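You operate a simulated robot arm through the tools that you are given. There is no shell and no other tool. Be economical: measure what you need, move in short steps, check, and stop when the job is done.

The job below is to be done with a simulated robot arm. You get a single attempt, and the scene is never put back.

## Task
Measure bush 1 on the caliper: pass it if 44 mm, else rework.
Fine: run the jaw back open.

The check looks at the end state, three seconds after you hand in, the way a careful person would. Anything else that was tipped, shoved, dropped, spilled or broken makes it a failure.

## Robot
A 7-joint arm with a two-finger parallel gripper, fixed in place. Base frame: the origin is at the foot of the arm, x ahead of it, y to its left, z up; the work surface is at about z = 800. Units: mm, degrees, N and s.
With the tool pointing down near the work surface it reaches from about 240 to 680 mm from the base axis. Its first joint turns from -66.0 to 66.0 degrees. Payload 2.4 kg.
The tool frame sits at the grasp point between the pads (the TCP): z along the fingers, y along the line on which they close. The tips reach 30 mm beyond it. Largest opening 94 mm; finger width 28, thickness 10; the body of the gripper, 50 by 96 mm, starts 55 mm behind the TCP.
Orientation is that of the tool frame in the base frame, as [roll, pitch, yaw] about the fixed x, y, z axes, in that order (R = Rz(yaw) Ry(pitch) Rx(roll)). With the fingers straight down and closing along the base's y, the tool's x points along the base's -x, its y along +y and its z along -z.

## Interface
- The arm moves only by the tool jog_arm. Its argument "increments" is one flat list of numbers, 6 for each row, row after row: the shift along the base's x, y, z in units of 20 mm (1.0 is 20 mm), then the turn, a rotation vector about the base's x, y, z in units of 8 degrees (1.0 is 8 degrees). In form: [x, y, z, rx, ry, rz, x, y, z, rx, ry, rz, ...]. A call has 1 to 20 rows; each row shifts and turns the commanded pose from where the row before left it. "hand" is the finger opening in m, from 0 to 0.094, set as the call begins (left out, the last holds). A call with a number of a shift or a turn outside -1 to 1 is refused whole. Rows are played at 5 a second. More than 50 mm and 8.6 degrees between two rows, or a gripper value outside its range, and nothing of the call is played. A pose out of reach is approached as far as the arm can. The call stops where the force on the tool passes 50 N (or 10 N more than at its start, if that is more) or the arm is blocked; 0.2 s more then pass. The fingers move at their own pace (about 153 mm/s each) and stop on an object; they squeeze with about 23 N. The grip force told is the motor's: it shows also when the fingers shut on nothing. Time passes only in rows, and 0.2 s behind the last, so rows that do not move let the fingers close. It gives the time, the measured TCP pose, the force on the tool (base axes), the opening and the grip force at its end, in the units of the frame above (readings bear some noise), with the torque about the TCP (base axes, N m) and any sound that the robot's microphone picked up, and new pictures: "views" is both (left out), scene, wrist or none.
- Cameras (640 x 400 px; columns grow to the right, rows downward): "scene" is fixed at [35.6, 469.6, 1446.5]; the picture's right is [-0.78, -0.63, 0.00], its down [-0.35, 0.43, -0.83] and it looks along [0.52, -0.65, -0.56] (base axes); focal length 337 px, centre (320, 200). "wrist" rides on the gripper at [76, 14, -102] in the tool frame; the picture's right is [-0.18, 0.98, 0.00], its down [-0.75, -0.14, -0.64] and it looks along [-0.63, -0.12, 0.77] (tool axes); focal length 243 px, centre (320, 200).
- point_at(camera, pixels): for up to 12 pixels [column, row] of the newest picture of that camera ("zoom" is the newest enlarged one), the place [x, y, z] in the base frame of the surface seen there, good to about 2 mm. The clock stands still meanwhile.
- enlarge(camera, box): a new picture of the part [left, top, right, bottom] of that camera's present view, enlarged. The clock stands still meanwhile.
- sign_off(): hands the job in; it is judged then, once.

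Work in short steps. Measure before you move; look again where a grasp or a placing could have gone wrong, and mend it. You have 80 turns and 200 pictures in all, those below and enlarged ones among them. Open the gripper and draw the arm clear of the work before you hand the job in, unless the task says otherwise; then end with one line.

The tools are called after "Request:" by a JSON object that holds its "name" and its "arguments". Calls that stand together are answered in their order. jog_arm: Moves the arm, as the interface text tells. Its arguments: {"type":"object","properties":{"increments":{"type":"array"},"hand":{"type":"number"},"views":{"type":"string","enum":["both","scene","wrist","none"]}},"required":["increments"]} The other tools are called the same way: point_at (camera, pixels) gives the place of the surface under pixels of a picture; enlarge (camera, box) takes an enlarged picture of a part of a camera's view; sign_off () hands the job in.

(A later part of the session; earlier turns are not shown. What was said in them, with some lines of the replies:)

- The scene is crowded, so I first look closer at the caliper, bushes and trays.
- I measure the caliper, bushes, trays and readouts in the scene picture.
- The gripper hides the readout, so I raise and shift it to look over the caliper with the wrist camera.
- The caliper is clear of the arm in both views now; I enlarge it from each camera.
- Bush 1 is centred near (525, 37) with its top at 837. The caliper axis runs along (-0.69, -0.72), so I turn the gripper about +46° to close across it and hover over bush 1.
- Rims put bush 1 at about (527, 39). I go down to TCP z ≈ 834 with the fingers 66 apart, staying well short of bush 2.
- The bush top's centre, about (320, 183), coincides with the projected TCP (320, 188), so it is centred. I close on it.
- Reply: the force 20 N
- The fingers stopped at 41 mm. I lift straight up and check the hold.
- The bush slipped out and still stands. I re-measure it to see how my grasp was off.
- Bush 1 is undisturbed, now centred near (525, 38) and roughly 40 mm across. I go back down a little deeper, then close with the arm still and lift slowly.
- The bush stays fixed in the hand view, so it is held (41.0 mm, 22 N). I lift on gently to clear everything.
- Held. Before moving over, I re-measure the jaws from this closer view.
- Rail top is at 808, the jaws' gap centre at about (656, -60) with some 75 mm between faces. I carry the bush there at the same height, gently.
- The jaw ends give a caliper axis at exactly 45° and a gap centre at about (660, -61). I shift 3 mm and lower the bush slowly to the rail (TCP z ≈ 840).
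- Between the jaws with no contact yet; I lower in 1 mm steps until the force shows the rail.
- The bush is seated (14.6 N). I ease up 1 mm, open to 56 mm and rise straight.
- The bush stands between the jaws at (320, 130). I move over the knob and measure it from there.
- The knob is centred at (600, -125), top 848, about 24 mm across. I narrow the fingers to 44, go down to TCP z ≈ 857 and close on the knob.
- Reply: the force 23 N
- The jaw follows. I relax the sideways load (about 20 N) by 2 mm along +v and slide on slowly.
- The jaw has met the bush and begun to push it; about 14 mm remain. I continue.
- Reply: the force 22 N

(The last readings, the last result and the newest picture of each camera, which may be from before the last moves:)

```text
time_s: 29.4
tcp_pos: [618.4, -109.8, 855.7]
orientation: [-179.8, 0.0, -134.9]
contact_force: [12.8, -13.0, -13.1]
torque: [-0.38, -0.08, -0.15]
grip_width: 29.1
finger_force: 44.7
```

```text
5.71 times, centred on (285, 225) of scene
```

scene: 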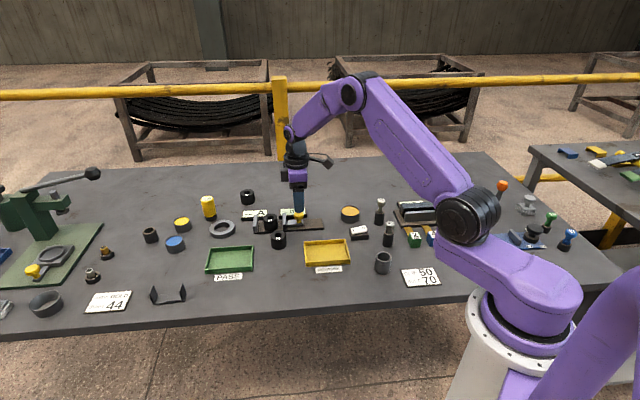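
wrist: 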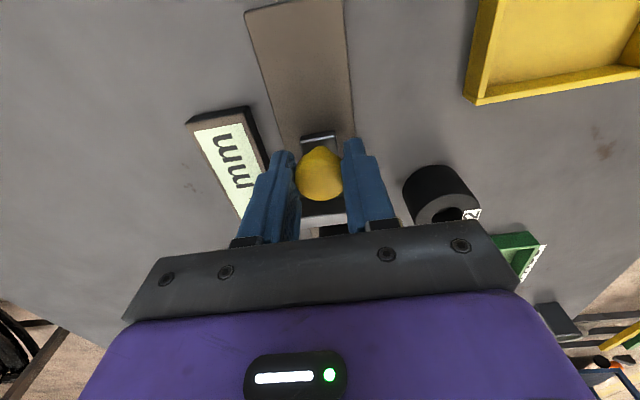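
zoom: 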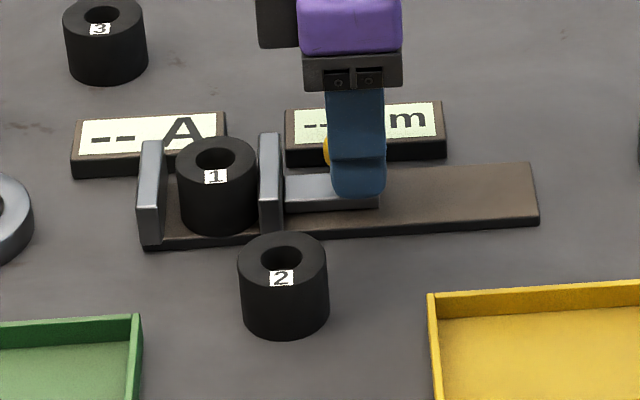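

Request:
{"name": "jog_arm", "arguments": {"increments": [0.08, 0.08, 0, 0, 0, 0, 0.08, 0.08, 0, 0, 0, 0, 0, 0, 0, 0, 0, 0], "views": "none"}}

Request:
{"name": "enlarge", "arguments": {"camera": "scene", "box": [235, 190, 335, 260]}}

```text
time_s: 30.2
tcp_pos: [622.5, -105.8, 855.8]
orientation: [-179.9, 0.0, -134.9]
contact_force: [11.4, -12.1, -17.3]
torque: [-0.22, -0.2, -0.11]
grip_width: 29.4
finger_force: 44.4
```

```text
5.71 times, centred on (285, 225) of scene
```

zoom: 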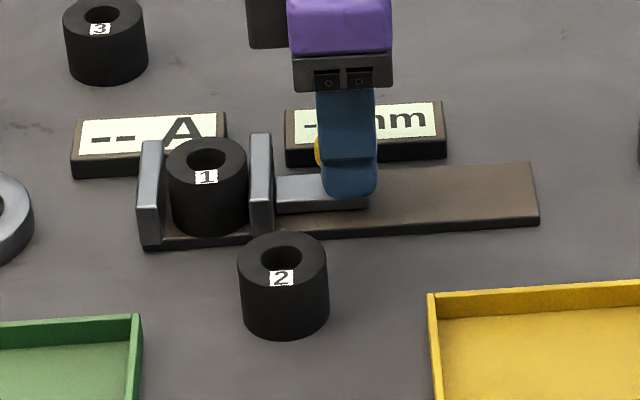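

Request:
{"name": "jog_arm", "arguments": {"increments": [0.05, 0.05, 0, 0, 0, 0, 0.05, 0.05, 0, 0, 0, 0, 0, 0, 0, 0, 0, 0], "views": "none"}}

Request:
{"name": "enlarge", "arguments": {"camera": "scene", "box": [245, 195, 315, 244]}}

```text
time_s: 31.0
tcp_pos: [624.0, -103.9, 856.5]
orientation: [-179.9, 0.1, -134.9]
contact_force: [8.7, -11.0, -17.4]
torque: [0.03, -0.46, -0.09]
grip_width: 29.4
finger_force: 45.1
```

```text
8.16 times, centred on (280, 220) of scene
```

zoom: 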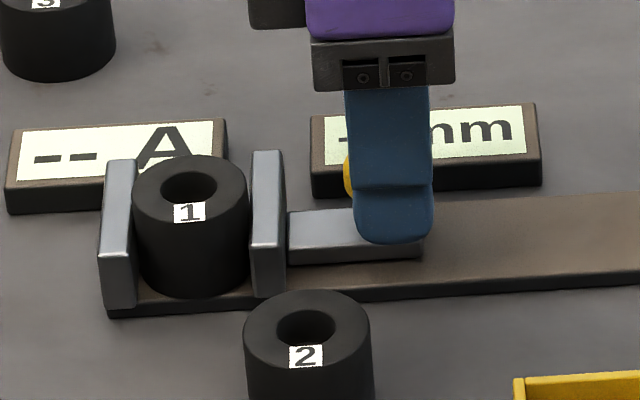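

Request:
{"name": "jog_arm", "arguments": {"increments": [0.05, 0.05, 0, 0, 0, 0, 0, 0, 0, 0, 0, 0], "views": "none"}}

Request:
{"name": "jog_arm", "arguments": {"increments": [0.05, 0.05, 0, 0, 0, 0, 0, 0, 0, 0, 0, 0], "views": "none"}}

Request:
{"name": "enlarge", "arguments": {"camera": "scene", "box": [245, 195, 315, 244]}}

```text
time_s: 31.6
tcp_pos: [624.6, -102.5, 854.9]
orientation: [180.0, 0.0, -135.0]
contact_force: [3.2, -10.6, -15.7]
torque: [0.34, -0.42, -0.08]
grip_width: 29.2
finger_force: 44.6
```

```text
time_s: 32.2
tcp_pos: [624.5, -103.3, 855.6]
orientation: [179.8, 0.0, -135.1]
contact_force: [-3.0, -16.0, -15.7]
torque: [0.32, -0.43, -0.04]
grip_width: 29.2
finger_force: 44.7
```

```text
8.16 times, centred on (280, 220) of scene
```

zoom: 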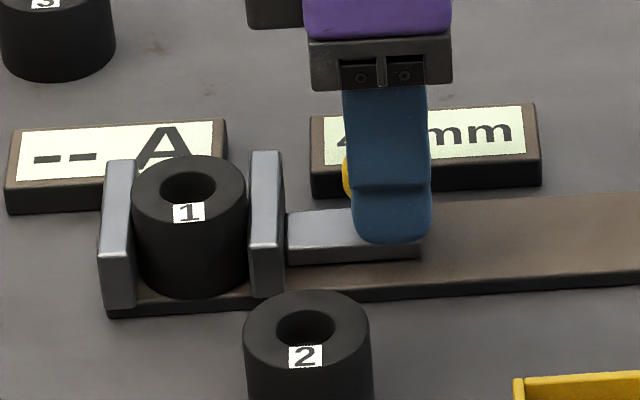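

The display now starts with "4" and the force shows the jaw snug on the bush. I open the fingers and rise to read it.

Request:
{"name": "jog_arm", "arguments": {"increments": [0, 0, 0, 0, 0, 0, 0, 0, 0, 0, 0, 0, 0, 0, 0.5, 0, 0, 0, 0, 0, 0.9, 0, 0, 0, 0, 0, 0.9, 0, 0, 0, 0, 0, 0.6, 0, 0, 0], "hand": 0.05, "views": "wrist"}}

Request:
{"name": "enlarge", "arguments": {"camera": "scene", "box": [245, 195, 315, 244]}}

Request:
{"name": "enlarge", "arguments": {"camera": "wrist", "box": [180, 60, 380, 240]}}

```text
time_s: 33.6
tcp_pos: [625.6, -101.0, 914.1]
orientation: [-180.0, 0.1, -134.9]
contact_force: [-0.1, 0.3, 0.4]
torque: [0.02, -0.02, -0.01]
grip_width: 49.9
finger_force: 0.0
```

wrist: 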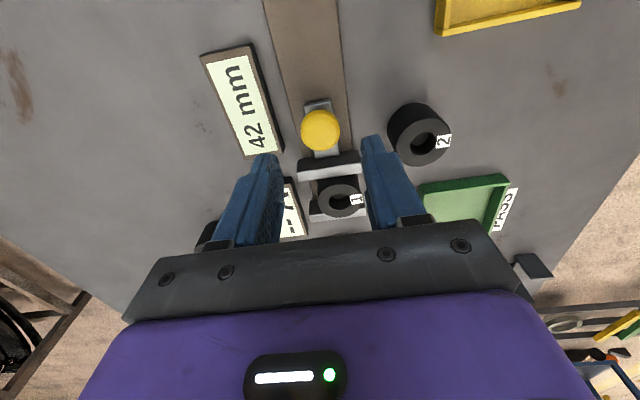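

```text
8.16 times, centred on (280, 220) of scene
```

zoom: 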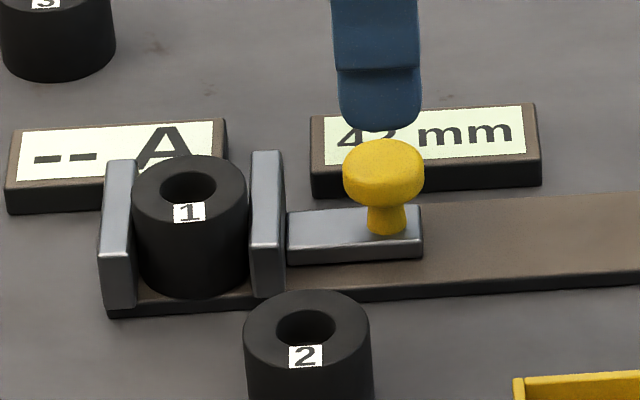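

```text
2.22 times, centred on (280, 150) of wrist
```

zoom: 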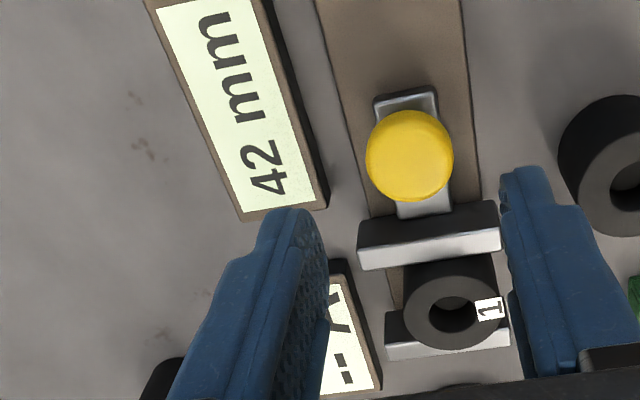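

The caliper reads 42 mm, so bush 1 goes to rework. I measure the knob's present place to run the jaw back.

Request:
{"name": "point_at", "arguments": {"camera": "wrist", "pixels": [[320, 130], [302, 130], [339, 130], [320, 113], [320, 148]]}}

```text
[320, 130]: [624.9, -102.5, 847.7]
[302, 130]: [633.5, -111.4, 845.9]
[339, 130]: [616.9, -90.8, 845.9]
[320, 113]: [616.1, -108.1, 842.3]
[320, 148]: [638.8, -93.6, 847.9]
```

Knob at (625, -102). I go down, grip it and draw the jaw back about 36 mm along (-0.71, -0.71).

Request:
{"name": "jog_arm", "arguments": {"increments": [0, -0.05, -0.4, 0, 0, 0, 0, 0, -0.7, 0, 0, 0, 0, 0, -0.7, 0, 0, 0, 0, 0, -0.6, 0, 0, 0, 0, 0, -0.45, 0, 0, 0, 0, 0, 0, 0, 0, 0], "hand": 0.046, "views": "none"}}

Request:
{"name": "jog_arm", "arguments": {"increments": [0, 0, 0, 0, 0, 0, 0, 0, 0, 0, 0, 0, -0.1, -0.1, 0, 0, 0, 0, -0.1, -0.1, 0, 0, 0, 0, -0.1, -0.1, 0, 0, 0, 0, 0, 0, 0, 0, 0, 0], "hand": 0.0, "views": "none"}}

Request:
{"name": "enlarge", "arguments": {"camera": "scene", "box": [235, 190, 335, 260]}}

```text
time_s: 35.0
tcp_pos: [626.2, -103.7, 857.2]
orientation: [179.9, 0.0, -135.0]
contact_force: [0.7, 0.4, 0.5]
torque: [0.03, 0.02, 0.0]
grip_width: 45.8
finger_force: 0.0
```

```text
time_s: 36.4
tcp_pos: [619.8, -108.5, 857.6]
orientation: [180.0, -0.1, -135.0]
contact_force: [-2.8, 2.9, 0.8]
torque: [0.09, -0.06, 0.14]
grip_width: 29.3
finger_force: 45.1
```

```text
5.71 times, centred on (285, 225) of scene
```

zoom: 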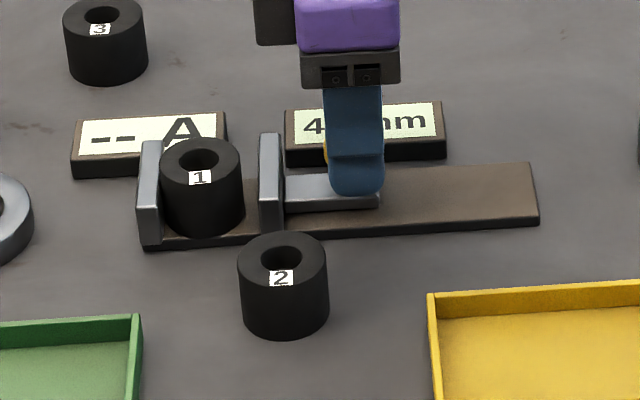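

The jaw comes back and the bush stays put, so I keep drawing it open.

Request:
{"name": "jog_arm", "arguments": {"increments": [-0.12, -0.12, 0, 0, 0, 0, -0.12, -0.12, 0, 0, 0, 0, -0.12, -0.12, 0, 0, 0, 0, -0.12, -0.12, 0, 0, 0, 0, -0.12, -0.12, 0, 0, 0, 0, -0.12, -0.12, 0, 0, 0, 0, -0.12, -0.12, 0, 0, 0, 0, -0.12, -0.12, 0, 0, 0, 0, -0.1, -0.1, 0, 0, 0, 0, 0, 0, 0, 0, 0, 0], "views": "none"}}

Request:
{"name": "enlarge", "arguments": {"camera": "scene", "box": [235, 190, 335, 260]}}

```text
time_s: 38.6
tcp_pos: [602.4, -126.2, 857.3]
orientation: [-179.5, 0.5, -134.7]
contact_force: [27.0, 13.8, -10.9]
torque: [0.28, -0.56, 0.06]
grip_width: 29.4
finger_force: 45.5
```

```text
5.71 times, centred on (285, 225) of scene
```

zoom: 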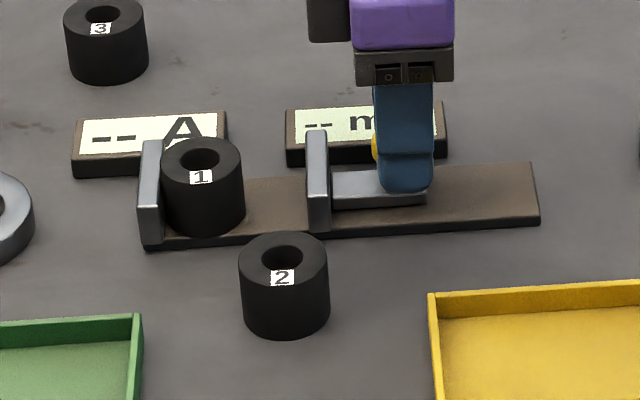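

The jaw is back at its open stop. I release the knob, rise and look at the bush.

Request:
{"name": "jog_arm", "arguments": {"increments": [0.07, 0.07, 0, 0, 0, 0, 0, 0, 0, 0, 0, 0], "views": "none"}}

Request:
{"name": "jog_arm", "arguments": {"increments": [0, 0, 0, 0, 0, 0, 0, 0, 0, 0, 0, 0, 0, 0, 0.5, 0, 0, 0, 0, 0, 0.9, 0, 0, 0, 0, 0, 0.9, 0, 0, 0, 0.6, 0.6, 0.4, 0, 0, 0, 0.7, 0.7, 0, 0, 0, 0, 0.7, 0.7, 0, 0, 0, 0, 0.4, 0.4, 0, 0, 0, 0, 0, 0, 0, 0, 0, 0], "hand": 0.056}}

Request:
{"name": "enlarge", "arguments": {"camera": "scene", "box": [235, 190, 335, 260]}}

```text
time_s: 39.2
tcp_pos: [601.9, -126.9, 858.1]
orientation: [-179.8, 0.2, -134.8]
contact_force: [17.7, 14.3, 1.5]
torque: [0.76, -0.9, -0.01]
grip_width: 29.3
finger_force: 44.9
```

```text
time_s: 41.4
tcp_pos: [650.2, -79.5, 910.7]
orientation: [-179.9, 0.0, -134.9]
contact_force: [-0.4, -0.2, 0.4]
torque: [0.0, -0.01, -0.01]
grip_width: 56.1
finger_force: 0.1
```

scene: 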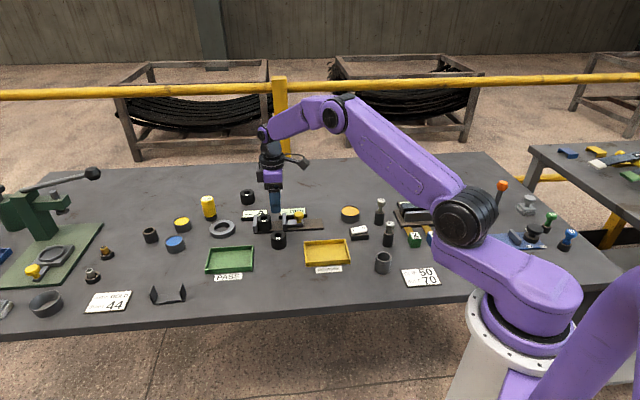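
wrist: 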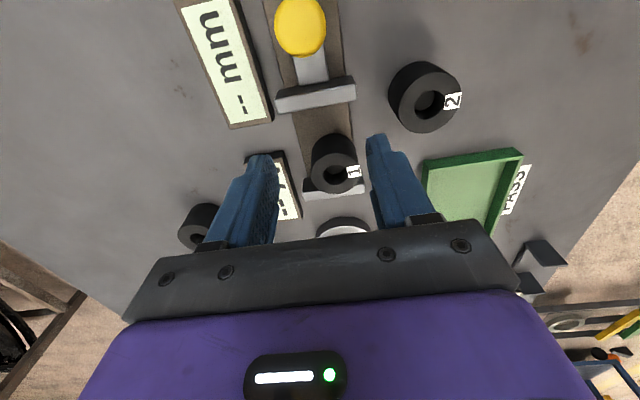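

```text
5.71 times, centred on (285, 225) of scene
```

zoom: 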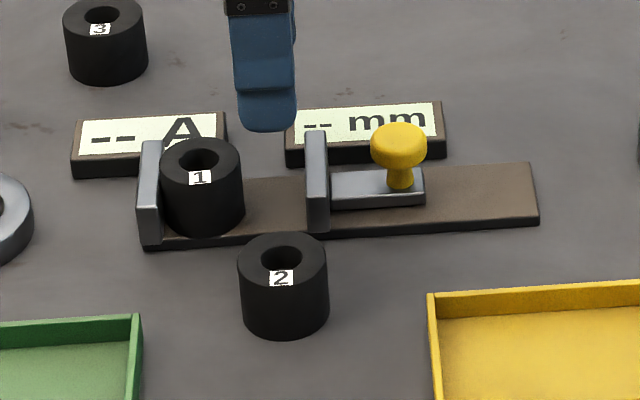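

The jaw is open and the readout blank again. I measure bush 1 where it stands.

Request:
{"name": "point_at", "arguments": {"camera": "wrist", "pixels": [[314, 172], [360, 172], [336, 153], [336, 193], [322, 159], [350, 187], [350, 158], [322, 188]]}}

Request:
{"name": "point_at", "arguments": {"camera": "zoom", "pixels": [[161, 162], [239, 162], [200, 139], [200, 168], [175, 147], [230, 147], [175, 180], [228, 180]]}}

```text
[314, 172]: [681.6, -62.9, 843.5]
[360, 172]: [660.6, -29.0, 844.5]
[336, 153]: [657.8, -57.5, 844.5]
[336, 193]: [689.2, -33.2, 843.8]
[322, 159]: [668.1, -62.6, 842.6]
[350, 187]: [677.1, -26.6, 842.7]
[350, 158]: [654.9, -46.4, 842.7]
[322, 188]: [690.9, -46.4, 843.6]
```

```text
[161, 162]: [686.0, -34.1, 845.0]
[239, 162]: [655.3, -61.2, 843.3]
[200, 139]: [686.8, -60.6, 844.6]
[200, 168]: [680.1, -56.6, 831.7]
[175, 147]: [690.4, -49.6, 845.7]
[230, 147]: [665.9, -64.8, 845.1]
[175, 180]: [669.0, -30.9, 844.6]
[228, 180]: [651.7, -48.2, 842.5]
```

Bush 1 is centred at about (671.5, -46.5). I move over it, then down to TCP z ≈ 839.

Request:
{"name": "jog_arm", "arguments": {"increments": [0.5, 0.8, 0, 0, 0, 0, 0.565, 0.85, 0, 0, 0, 0, 0, 0, -0.5, 0, 0, 0, 0, 0, -0.8, 0, 0, 0, 0, 0, -0.5, 0, 0, 0, 0, 0, 0, 0, 0, 0]}}

Request:
{"name": "enlarge", "arguments": {"camera": "scene", "box": [225, 180, 325, 250]}}

```text
time_s: 42.8
tcp_pos: [669.2, -46.9, 874.4]
orientation: [-179.9, 0.0, -134.8]
contact_force: [0.1, 1.6, -0.5]
torque: [0.0, 0.02, 0.0]
grip_width: 55.9
finger_force: 0.1
```

scene: 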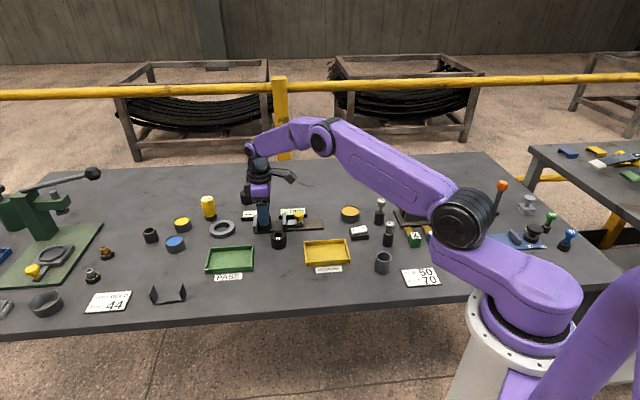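
wrist: 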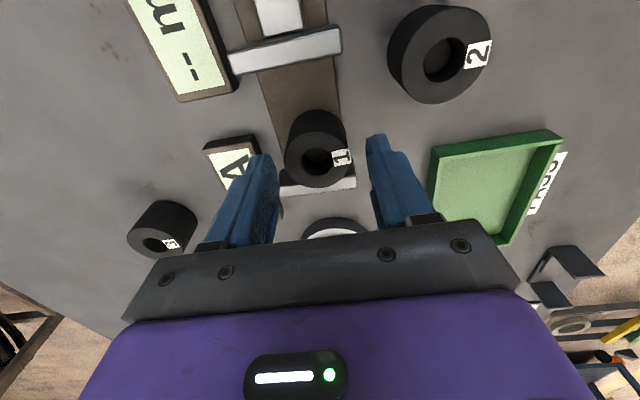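

```text
5.71 times, centred on (275, 215) of scene
```

zoom: 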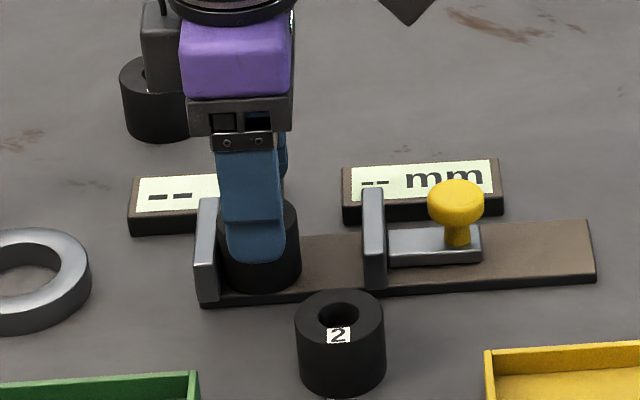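

Nearly centred (bush top at (316, 160), expected (320, 159)); I trim 1.5 mm and go down, then close.

Request:
{"name": "jog_arm", "arguments": {"increments": [0.06, -0.06, -0.4, 0, 0, 0, 0, 0, -0.6, 0, 0, 0, 0, 0, -0.5, 0, 0, 0, 0, 0, -0.25, 0, 0, 0, 0, 0, 0, 0, 0, 0], "views": "wrist"}}

Request:
{"name": "jog_arm", "arguments": {"increments": [0, 0, 0, 0, 0, 0, 0, 0, 0, 0, 0, 0, 0, 0, 0, 0, 0, 0, 0, 0, 0, 0, 0, 0], "hand": 0.0, "views": "wrist"}}

```text
time_s: 44.0
tcp_pos: [670.2, -49.6, 839.1]
orientation: [179.9, 0.1, -135.0]
contact_force: [-0.4, 0.8, -0.5]
torque: [-0.01, 0.0, -0.02]
grip_width: 56.0
finger_force: 0.0
```

wrist: 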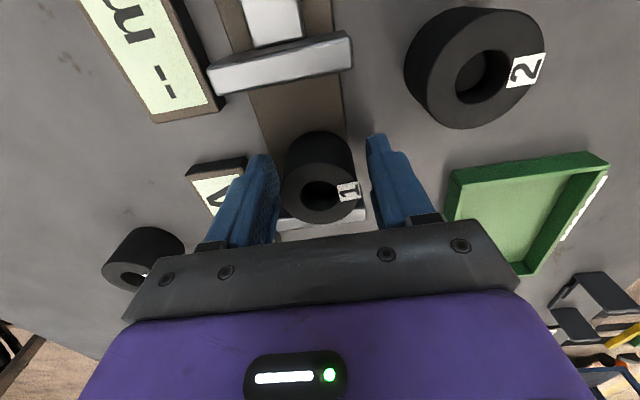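

```text
time_s: 45.0
tcp_pos: [670.6, -48.8, 840.4]
orientation: [-180.0, 0.0, -134.9]
contact_force: [1.5, 0.1, 2.0]
torque: [-0.02, -0.04, 0.0]
grip_width: 41.4
finger_force: 23.6
```

wrist: 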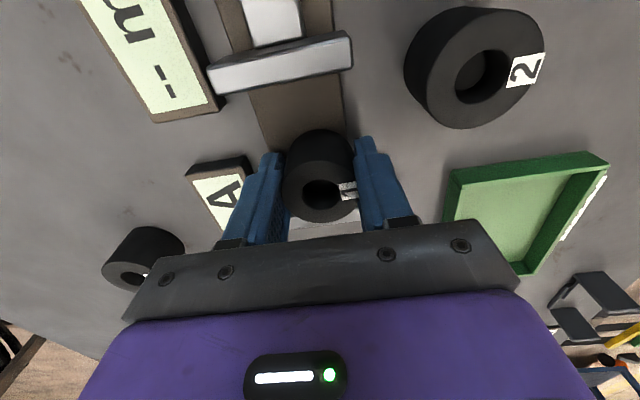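

Gripped at 41.4 mm. I ease 4 mm off the fixed jaw and lift slowly.

Request:
{"name": "jog_arm", "arguments": {"increments": [-0.07, -0.07, 0.05, 0, 0, 0, -0.07, -0.07, 0.15, 0, 0, 0, 0, 0, 0.3, 0, 0, 0, 0, 0, 0.4, 0, 0, 0, 0, 0, 0.5, 0, 0, 0, 0, 0, 0.5, 0, 0, 0, 0, 0, 0.5, 0, 0, 0, 0, 0, 0.4, 0, 0, 0, 0, 0, 0.2, 0, 0, 0, 0, 0, 0, 0, 0, 0]}}

Request:
{"name": "enlarge", "arguments": {"camera": "scene", "box": [290, 225, 370, 281]}}

```text
time_s: 47.2
tcp_pos: [667.8, -52.1, 900.5]
orientation: [-179.9, -0.1, -134.9]
contact_force: [0.1, 0.0, 0.5]
torque: [-0.02, -0.01, 0.0]
grip_width: 41.4
finger_force: 23.4
```

scene: 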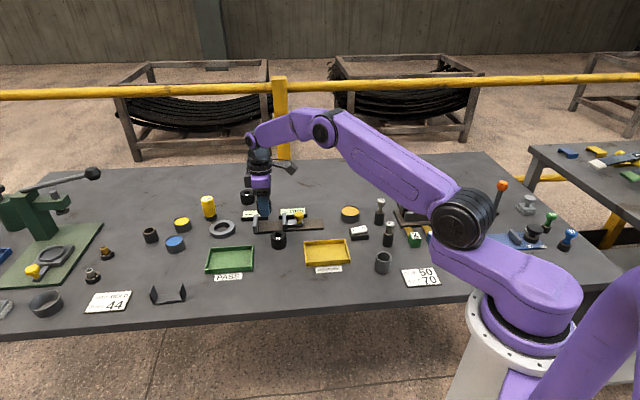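
wrist: 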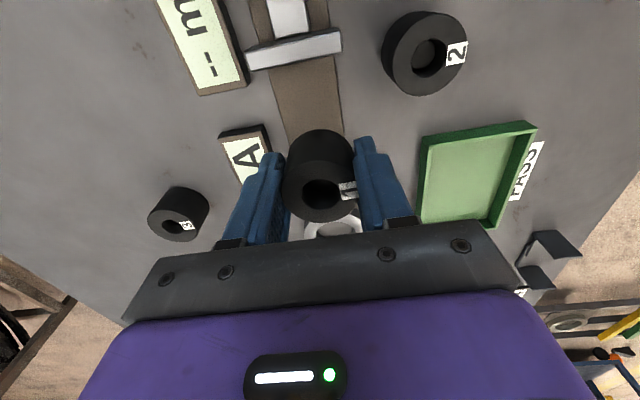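

```text
7.14 times, centred on (330, 253) of scene
```

zoom: 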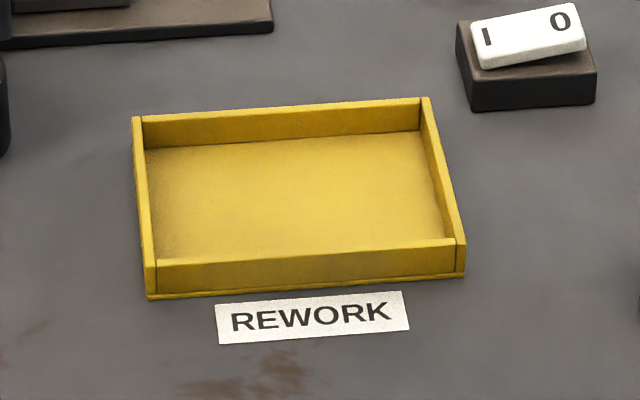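

Request:
{"name": "point_at", "arguments": {"camera": "zoom", "pixels": [[137, 120], [428, 100], [151, 262], [460, 243], [295, 190], [160, 160], [410, 140], [440, 200], [165, 245], [300, 245], [300, 105]]}}

```text
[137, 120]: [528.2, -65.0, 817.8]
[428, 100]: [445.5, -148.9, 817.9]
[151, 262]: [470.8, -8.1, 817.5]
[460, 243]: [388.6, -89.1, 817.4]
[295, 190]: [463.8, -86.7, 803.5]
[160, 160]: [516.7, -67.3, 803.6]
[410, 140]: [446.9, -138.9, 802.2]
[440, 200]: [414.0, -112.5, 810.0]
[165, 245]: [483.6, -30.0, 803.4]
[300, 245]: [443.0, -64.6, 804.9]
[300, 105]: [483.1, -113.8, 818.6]
```

The tray's centre is (458, -78), floor 803.5, rim 818, long side along the caliper axis. I carry the bush there while turning the gripper -90° so the fingers open along the tray's long side.

Request:
{"name": "jog_arm", "arguments": {"increments": [-0.3, -0.037, 0.1, 0, 0, -0.3, -0.5, -0.061, 0.1, 0, 0, -0.5, -0.6, -0.074, 0, 0, 0, -0.65, -0.65, -0.08, 0, 0, 0, -0.7, -0.65, -0.08, 0, 0, 0, -0.7, -0.65, -0.08, 0, 0, 0, -0.7, -0.65, -0.08, 0, 0, 0, -0.7, -0.65, -0.08, 0, 0, 0, -0.7, -0.65, -0.08, 0, 0, 0, -0.7, -0.65, -0.08, 0, 0, 0, -0.7, -0.65, -0.08, 0, 0, 0, -0.7, -0.65, -0.08, 0, 0, 0, -0.7, -0.65, -0.08, 0, 0, 0, -0.7, -0.65, -0.08, 0, 0, 0, -0.7, -0.6, -0.074, 0, 0, 0, -0.65, -0.55, -0.07, 0, 0, 0, -0.55, -0.425, -0.05, 0, 0, 0, -0.5, -0.3, -0.03, 0, 0, 0, -0.4, 0, 0, 0, 0, 0, 0]}}

```text
time_s: 51.2
tcp_pos: [458.0, -77.8, 904.5]
orientation: [-180.0, 0.0, 135.0]
contact_force: [-0.3, 0.4, -0.6]
torque: [0.01, 0.03, 0.03]
grip_width: 41.4
finger_force: 22.9
```

scene: 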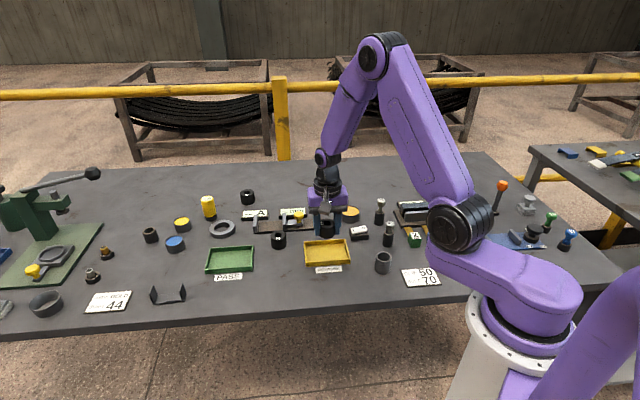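
wrist: 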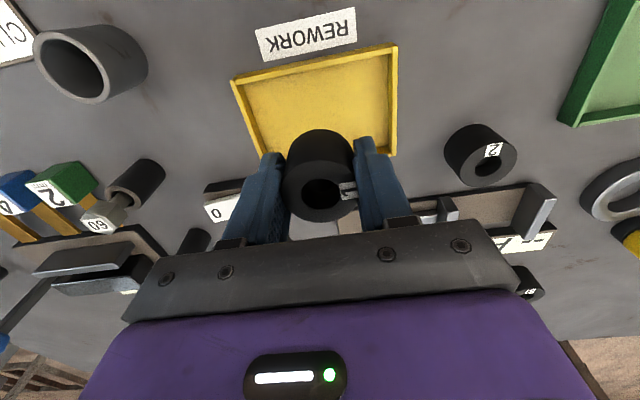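

Held and over the tray. I lower it slowly to just above the floor.

Request:
{"name": "jog_arm", "arguments": {"increments": [0, 0, -0.3, 0, 0, 0, 0, 0, -0.5, 0, 0, 0, 0, 0, -0.5, 0, 0, 0, 0, 0, -0.5, 0, 0, 0, 0, 0, -0.5, 0, 0, 0, 0, 0, -0.5, 0, 0, 0, 0, 0, -0.3, 0, 0, 0, 0, 0, -0.2, 0, 0, 0, 0, 0, 0, 0, 0, 0]}}

Request:
{"name": "enlarge", "arguments": {"camera": "scene", "box": [290, 215, 370, 271]}}

```text
time_s: 53.2
tcp_pos: [458.4, -76.9, 839.2]
orientation: [-179.9, -0.1, 135.0]
contact_force: [0.4, -0.4, -1.1]
torque: [0.0, -0.02, -0.03]
grip_width: 41.4
finger_force: 22.3
```

scene: 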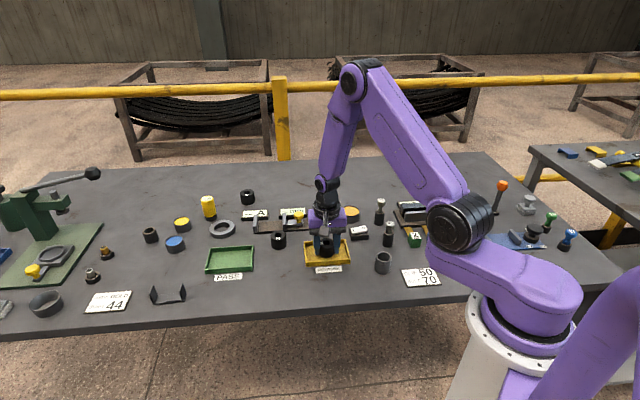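
wrist: 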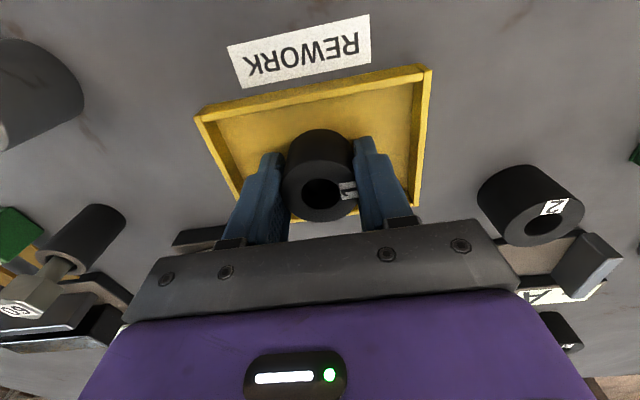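

```text
7.14 times, centred on (330, 243) of scene
```

zoom: 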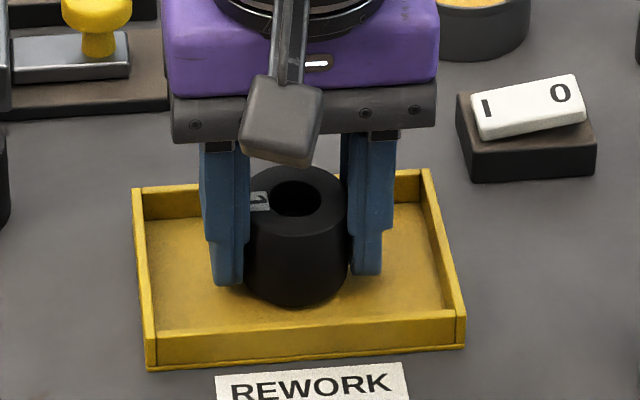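

The bush is well inside the tray, a few mm above the floor. I lower in 1 mm steps until it touches.

Request:
{"name": "jog_arm", "arguments": {"increments": [0, 0, -0.1, 0, 0, 0, 0, 0, 0, 0, 0, 0], "views": "none"}}

Request:
{"name": "jog_arm", "arguments": {"increments": [0, 0, -0.05, 0, 0, 0, 0, 0, 0, 0, 0, 0], "views": "none"}}

Request:
{"name": "jog_arm", "arguments": {"increments": [0, 0, -0.05, 0, 0, 0, 0, 0, 0, 0, 0, 0], "views": "none"}}

```text
time_s: 53.8
tcp_pos: [457.7, -77.3, 836.9]
orientation: [-179.9, 0.0, 135.3]
contact_force: [-0.3, -0.2, -0.9]
torque: [0.02, 0.03, -0.02]
grip_width: 41.3
finger_force: 23.0
```

```text
time_s: 54.4
tcp_pos: [458.9, -78.1, 835.7]
orientation: [179.9, 0.0, 135.1]
contact_force: [0.1, -0.6, -0.1]
torque: [-0.02, -0.02, -0.01]
grip_width: 41.2
finger_force: 23.0
```

```text
time_s: 55.0
tcp_pos: [458.4, -77.4, 834.6]
orientation: [-180.0, 0.0, 135.1]
contact_force: [-3.4, 0.7, 8.9]
torque: [0.1, 0.24, 0.04]
grip_width: 41.0
finger_force: 23.0
```

It touches (9 N). I open to 60 mm and draw straight up, then back toward the base.

Request:
{"name": "jog_arm", "arguments": {"increments": [0, 0, 0, 0, 0, 0, 0, 0, 0, 0, 0, 0, 0, 0, 0.3, 0, 0, 0, 0, 0, 0.7, 0, 0, 0, 0, 0, 1, 0, 0, 0, 0, 0, 1, 0, 0, 0, 0, 0, 1, 0, 0, 0, 0, 0, 1, 0, 0, 0, 0, 0, 1, 0, 0, 0, 0, 0, 1, 0, 0, 0, -0.8, 0, 1, 0, 0, 0, -0.8, 0, 1, 0, 0, 0, -0.8, 0, 0.5, 0, 0, 0, -0.8, 0, 0, 0, 0, 0, 0, 0, 0, 0, 0, 0], "hand": 0.06}}

Request:
{"name": "enlarge", "arguments": {"camera": "scene", "box": [225, 180, 375, 285]}}

```text
time_s: 58.2
tcp_pos: [393.7, -75.3, 1024.1]
orientation: [180.0, 0.1, 135.0]
contact_force: [0.4, -0.2, 0.3]
torque: [0.0, -0.01, -0.02]
grip_width: 59.9
finger_force: 0.1
```

scene: 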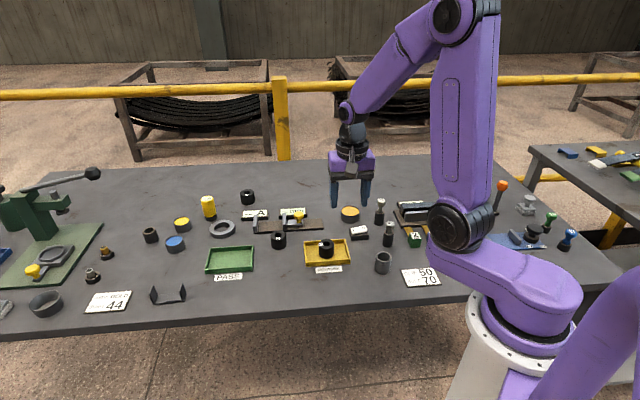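
wrist: 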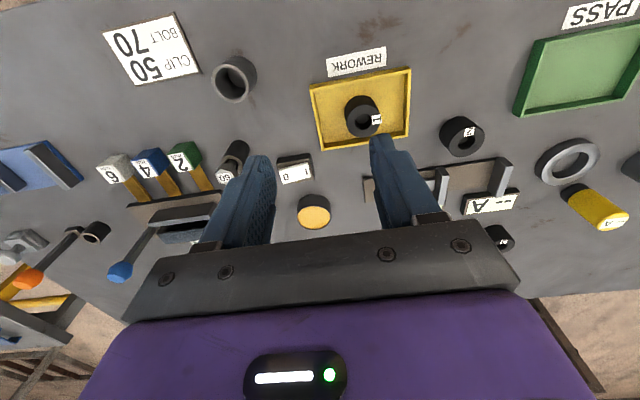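

```text
3.81 times, centred on (300, 232) of scene
```

zoom: 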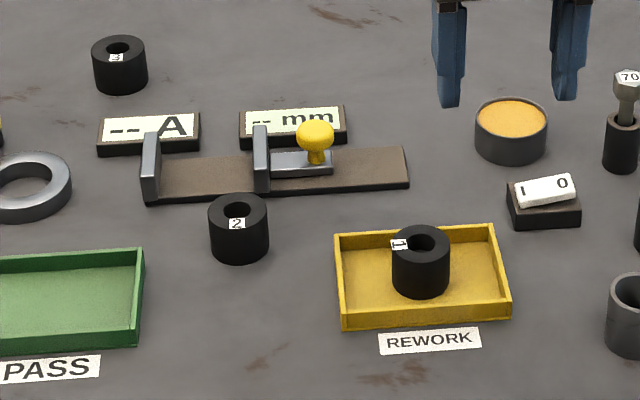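

Bush 1 stands upright in the REWORK tray. The jaw is back open, nothing else was disturbed and the arm is clear with the gripper open, so I hand in.

Request:
{"name": "sign_off", "arguments": {}}

```text
The job is handed in.
```

Bush 1 measured 42 mm on the caliper rather than 44, so I put it in the REWORK tray and ran the caliper jaw back open.
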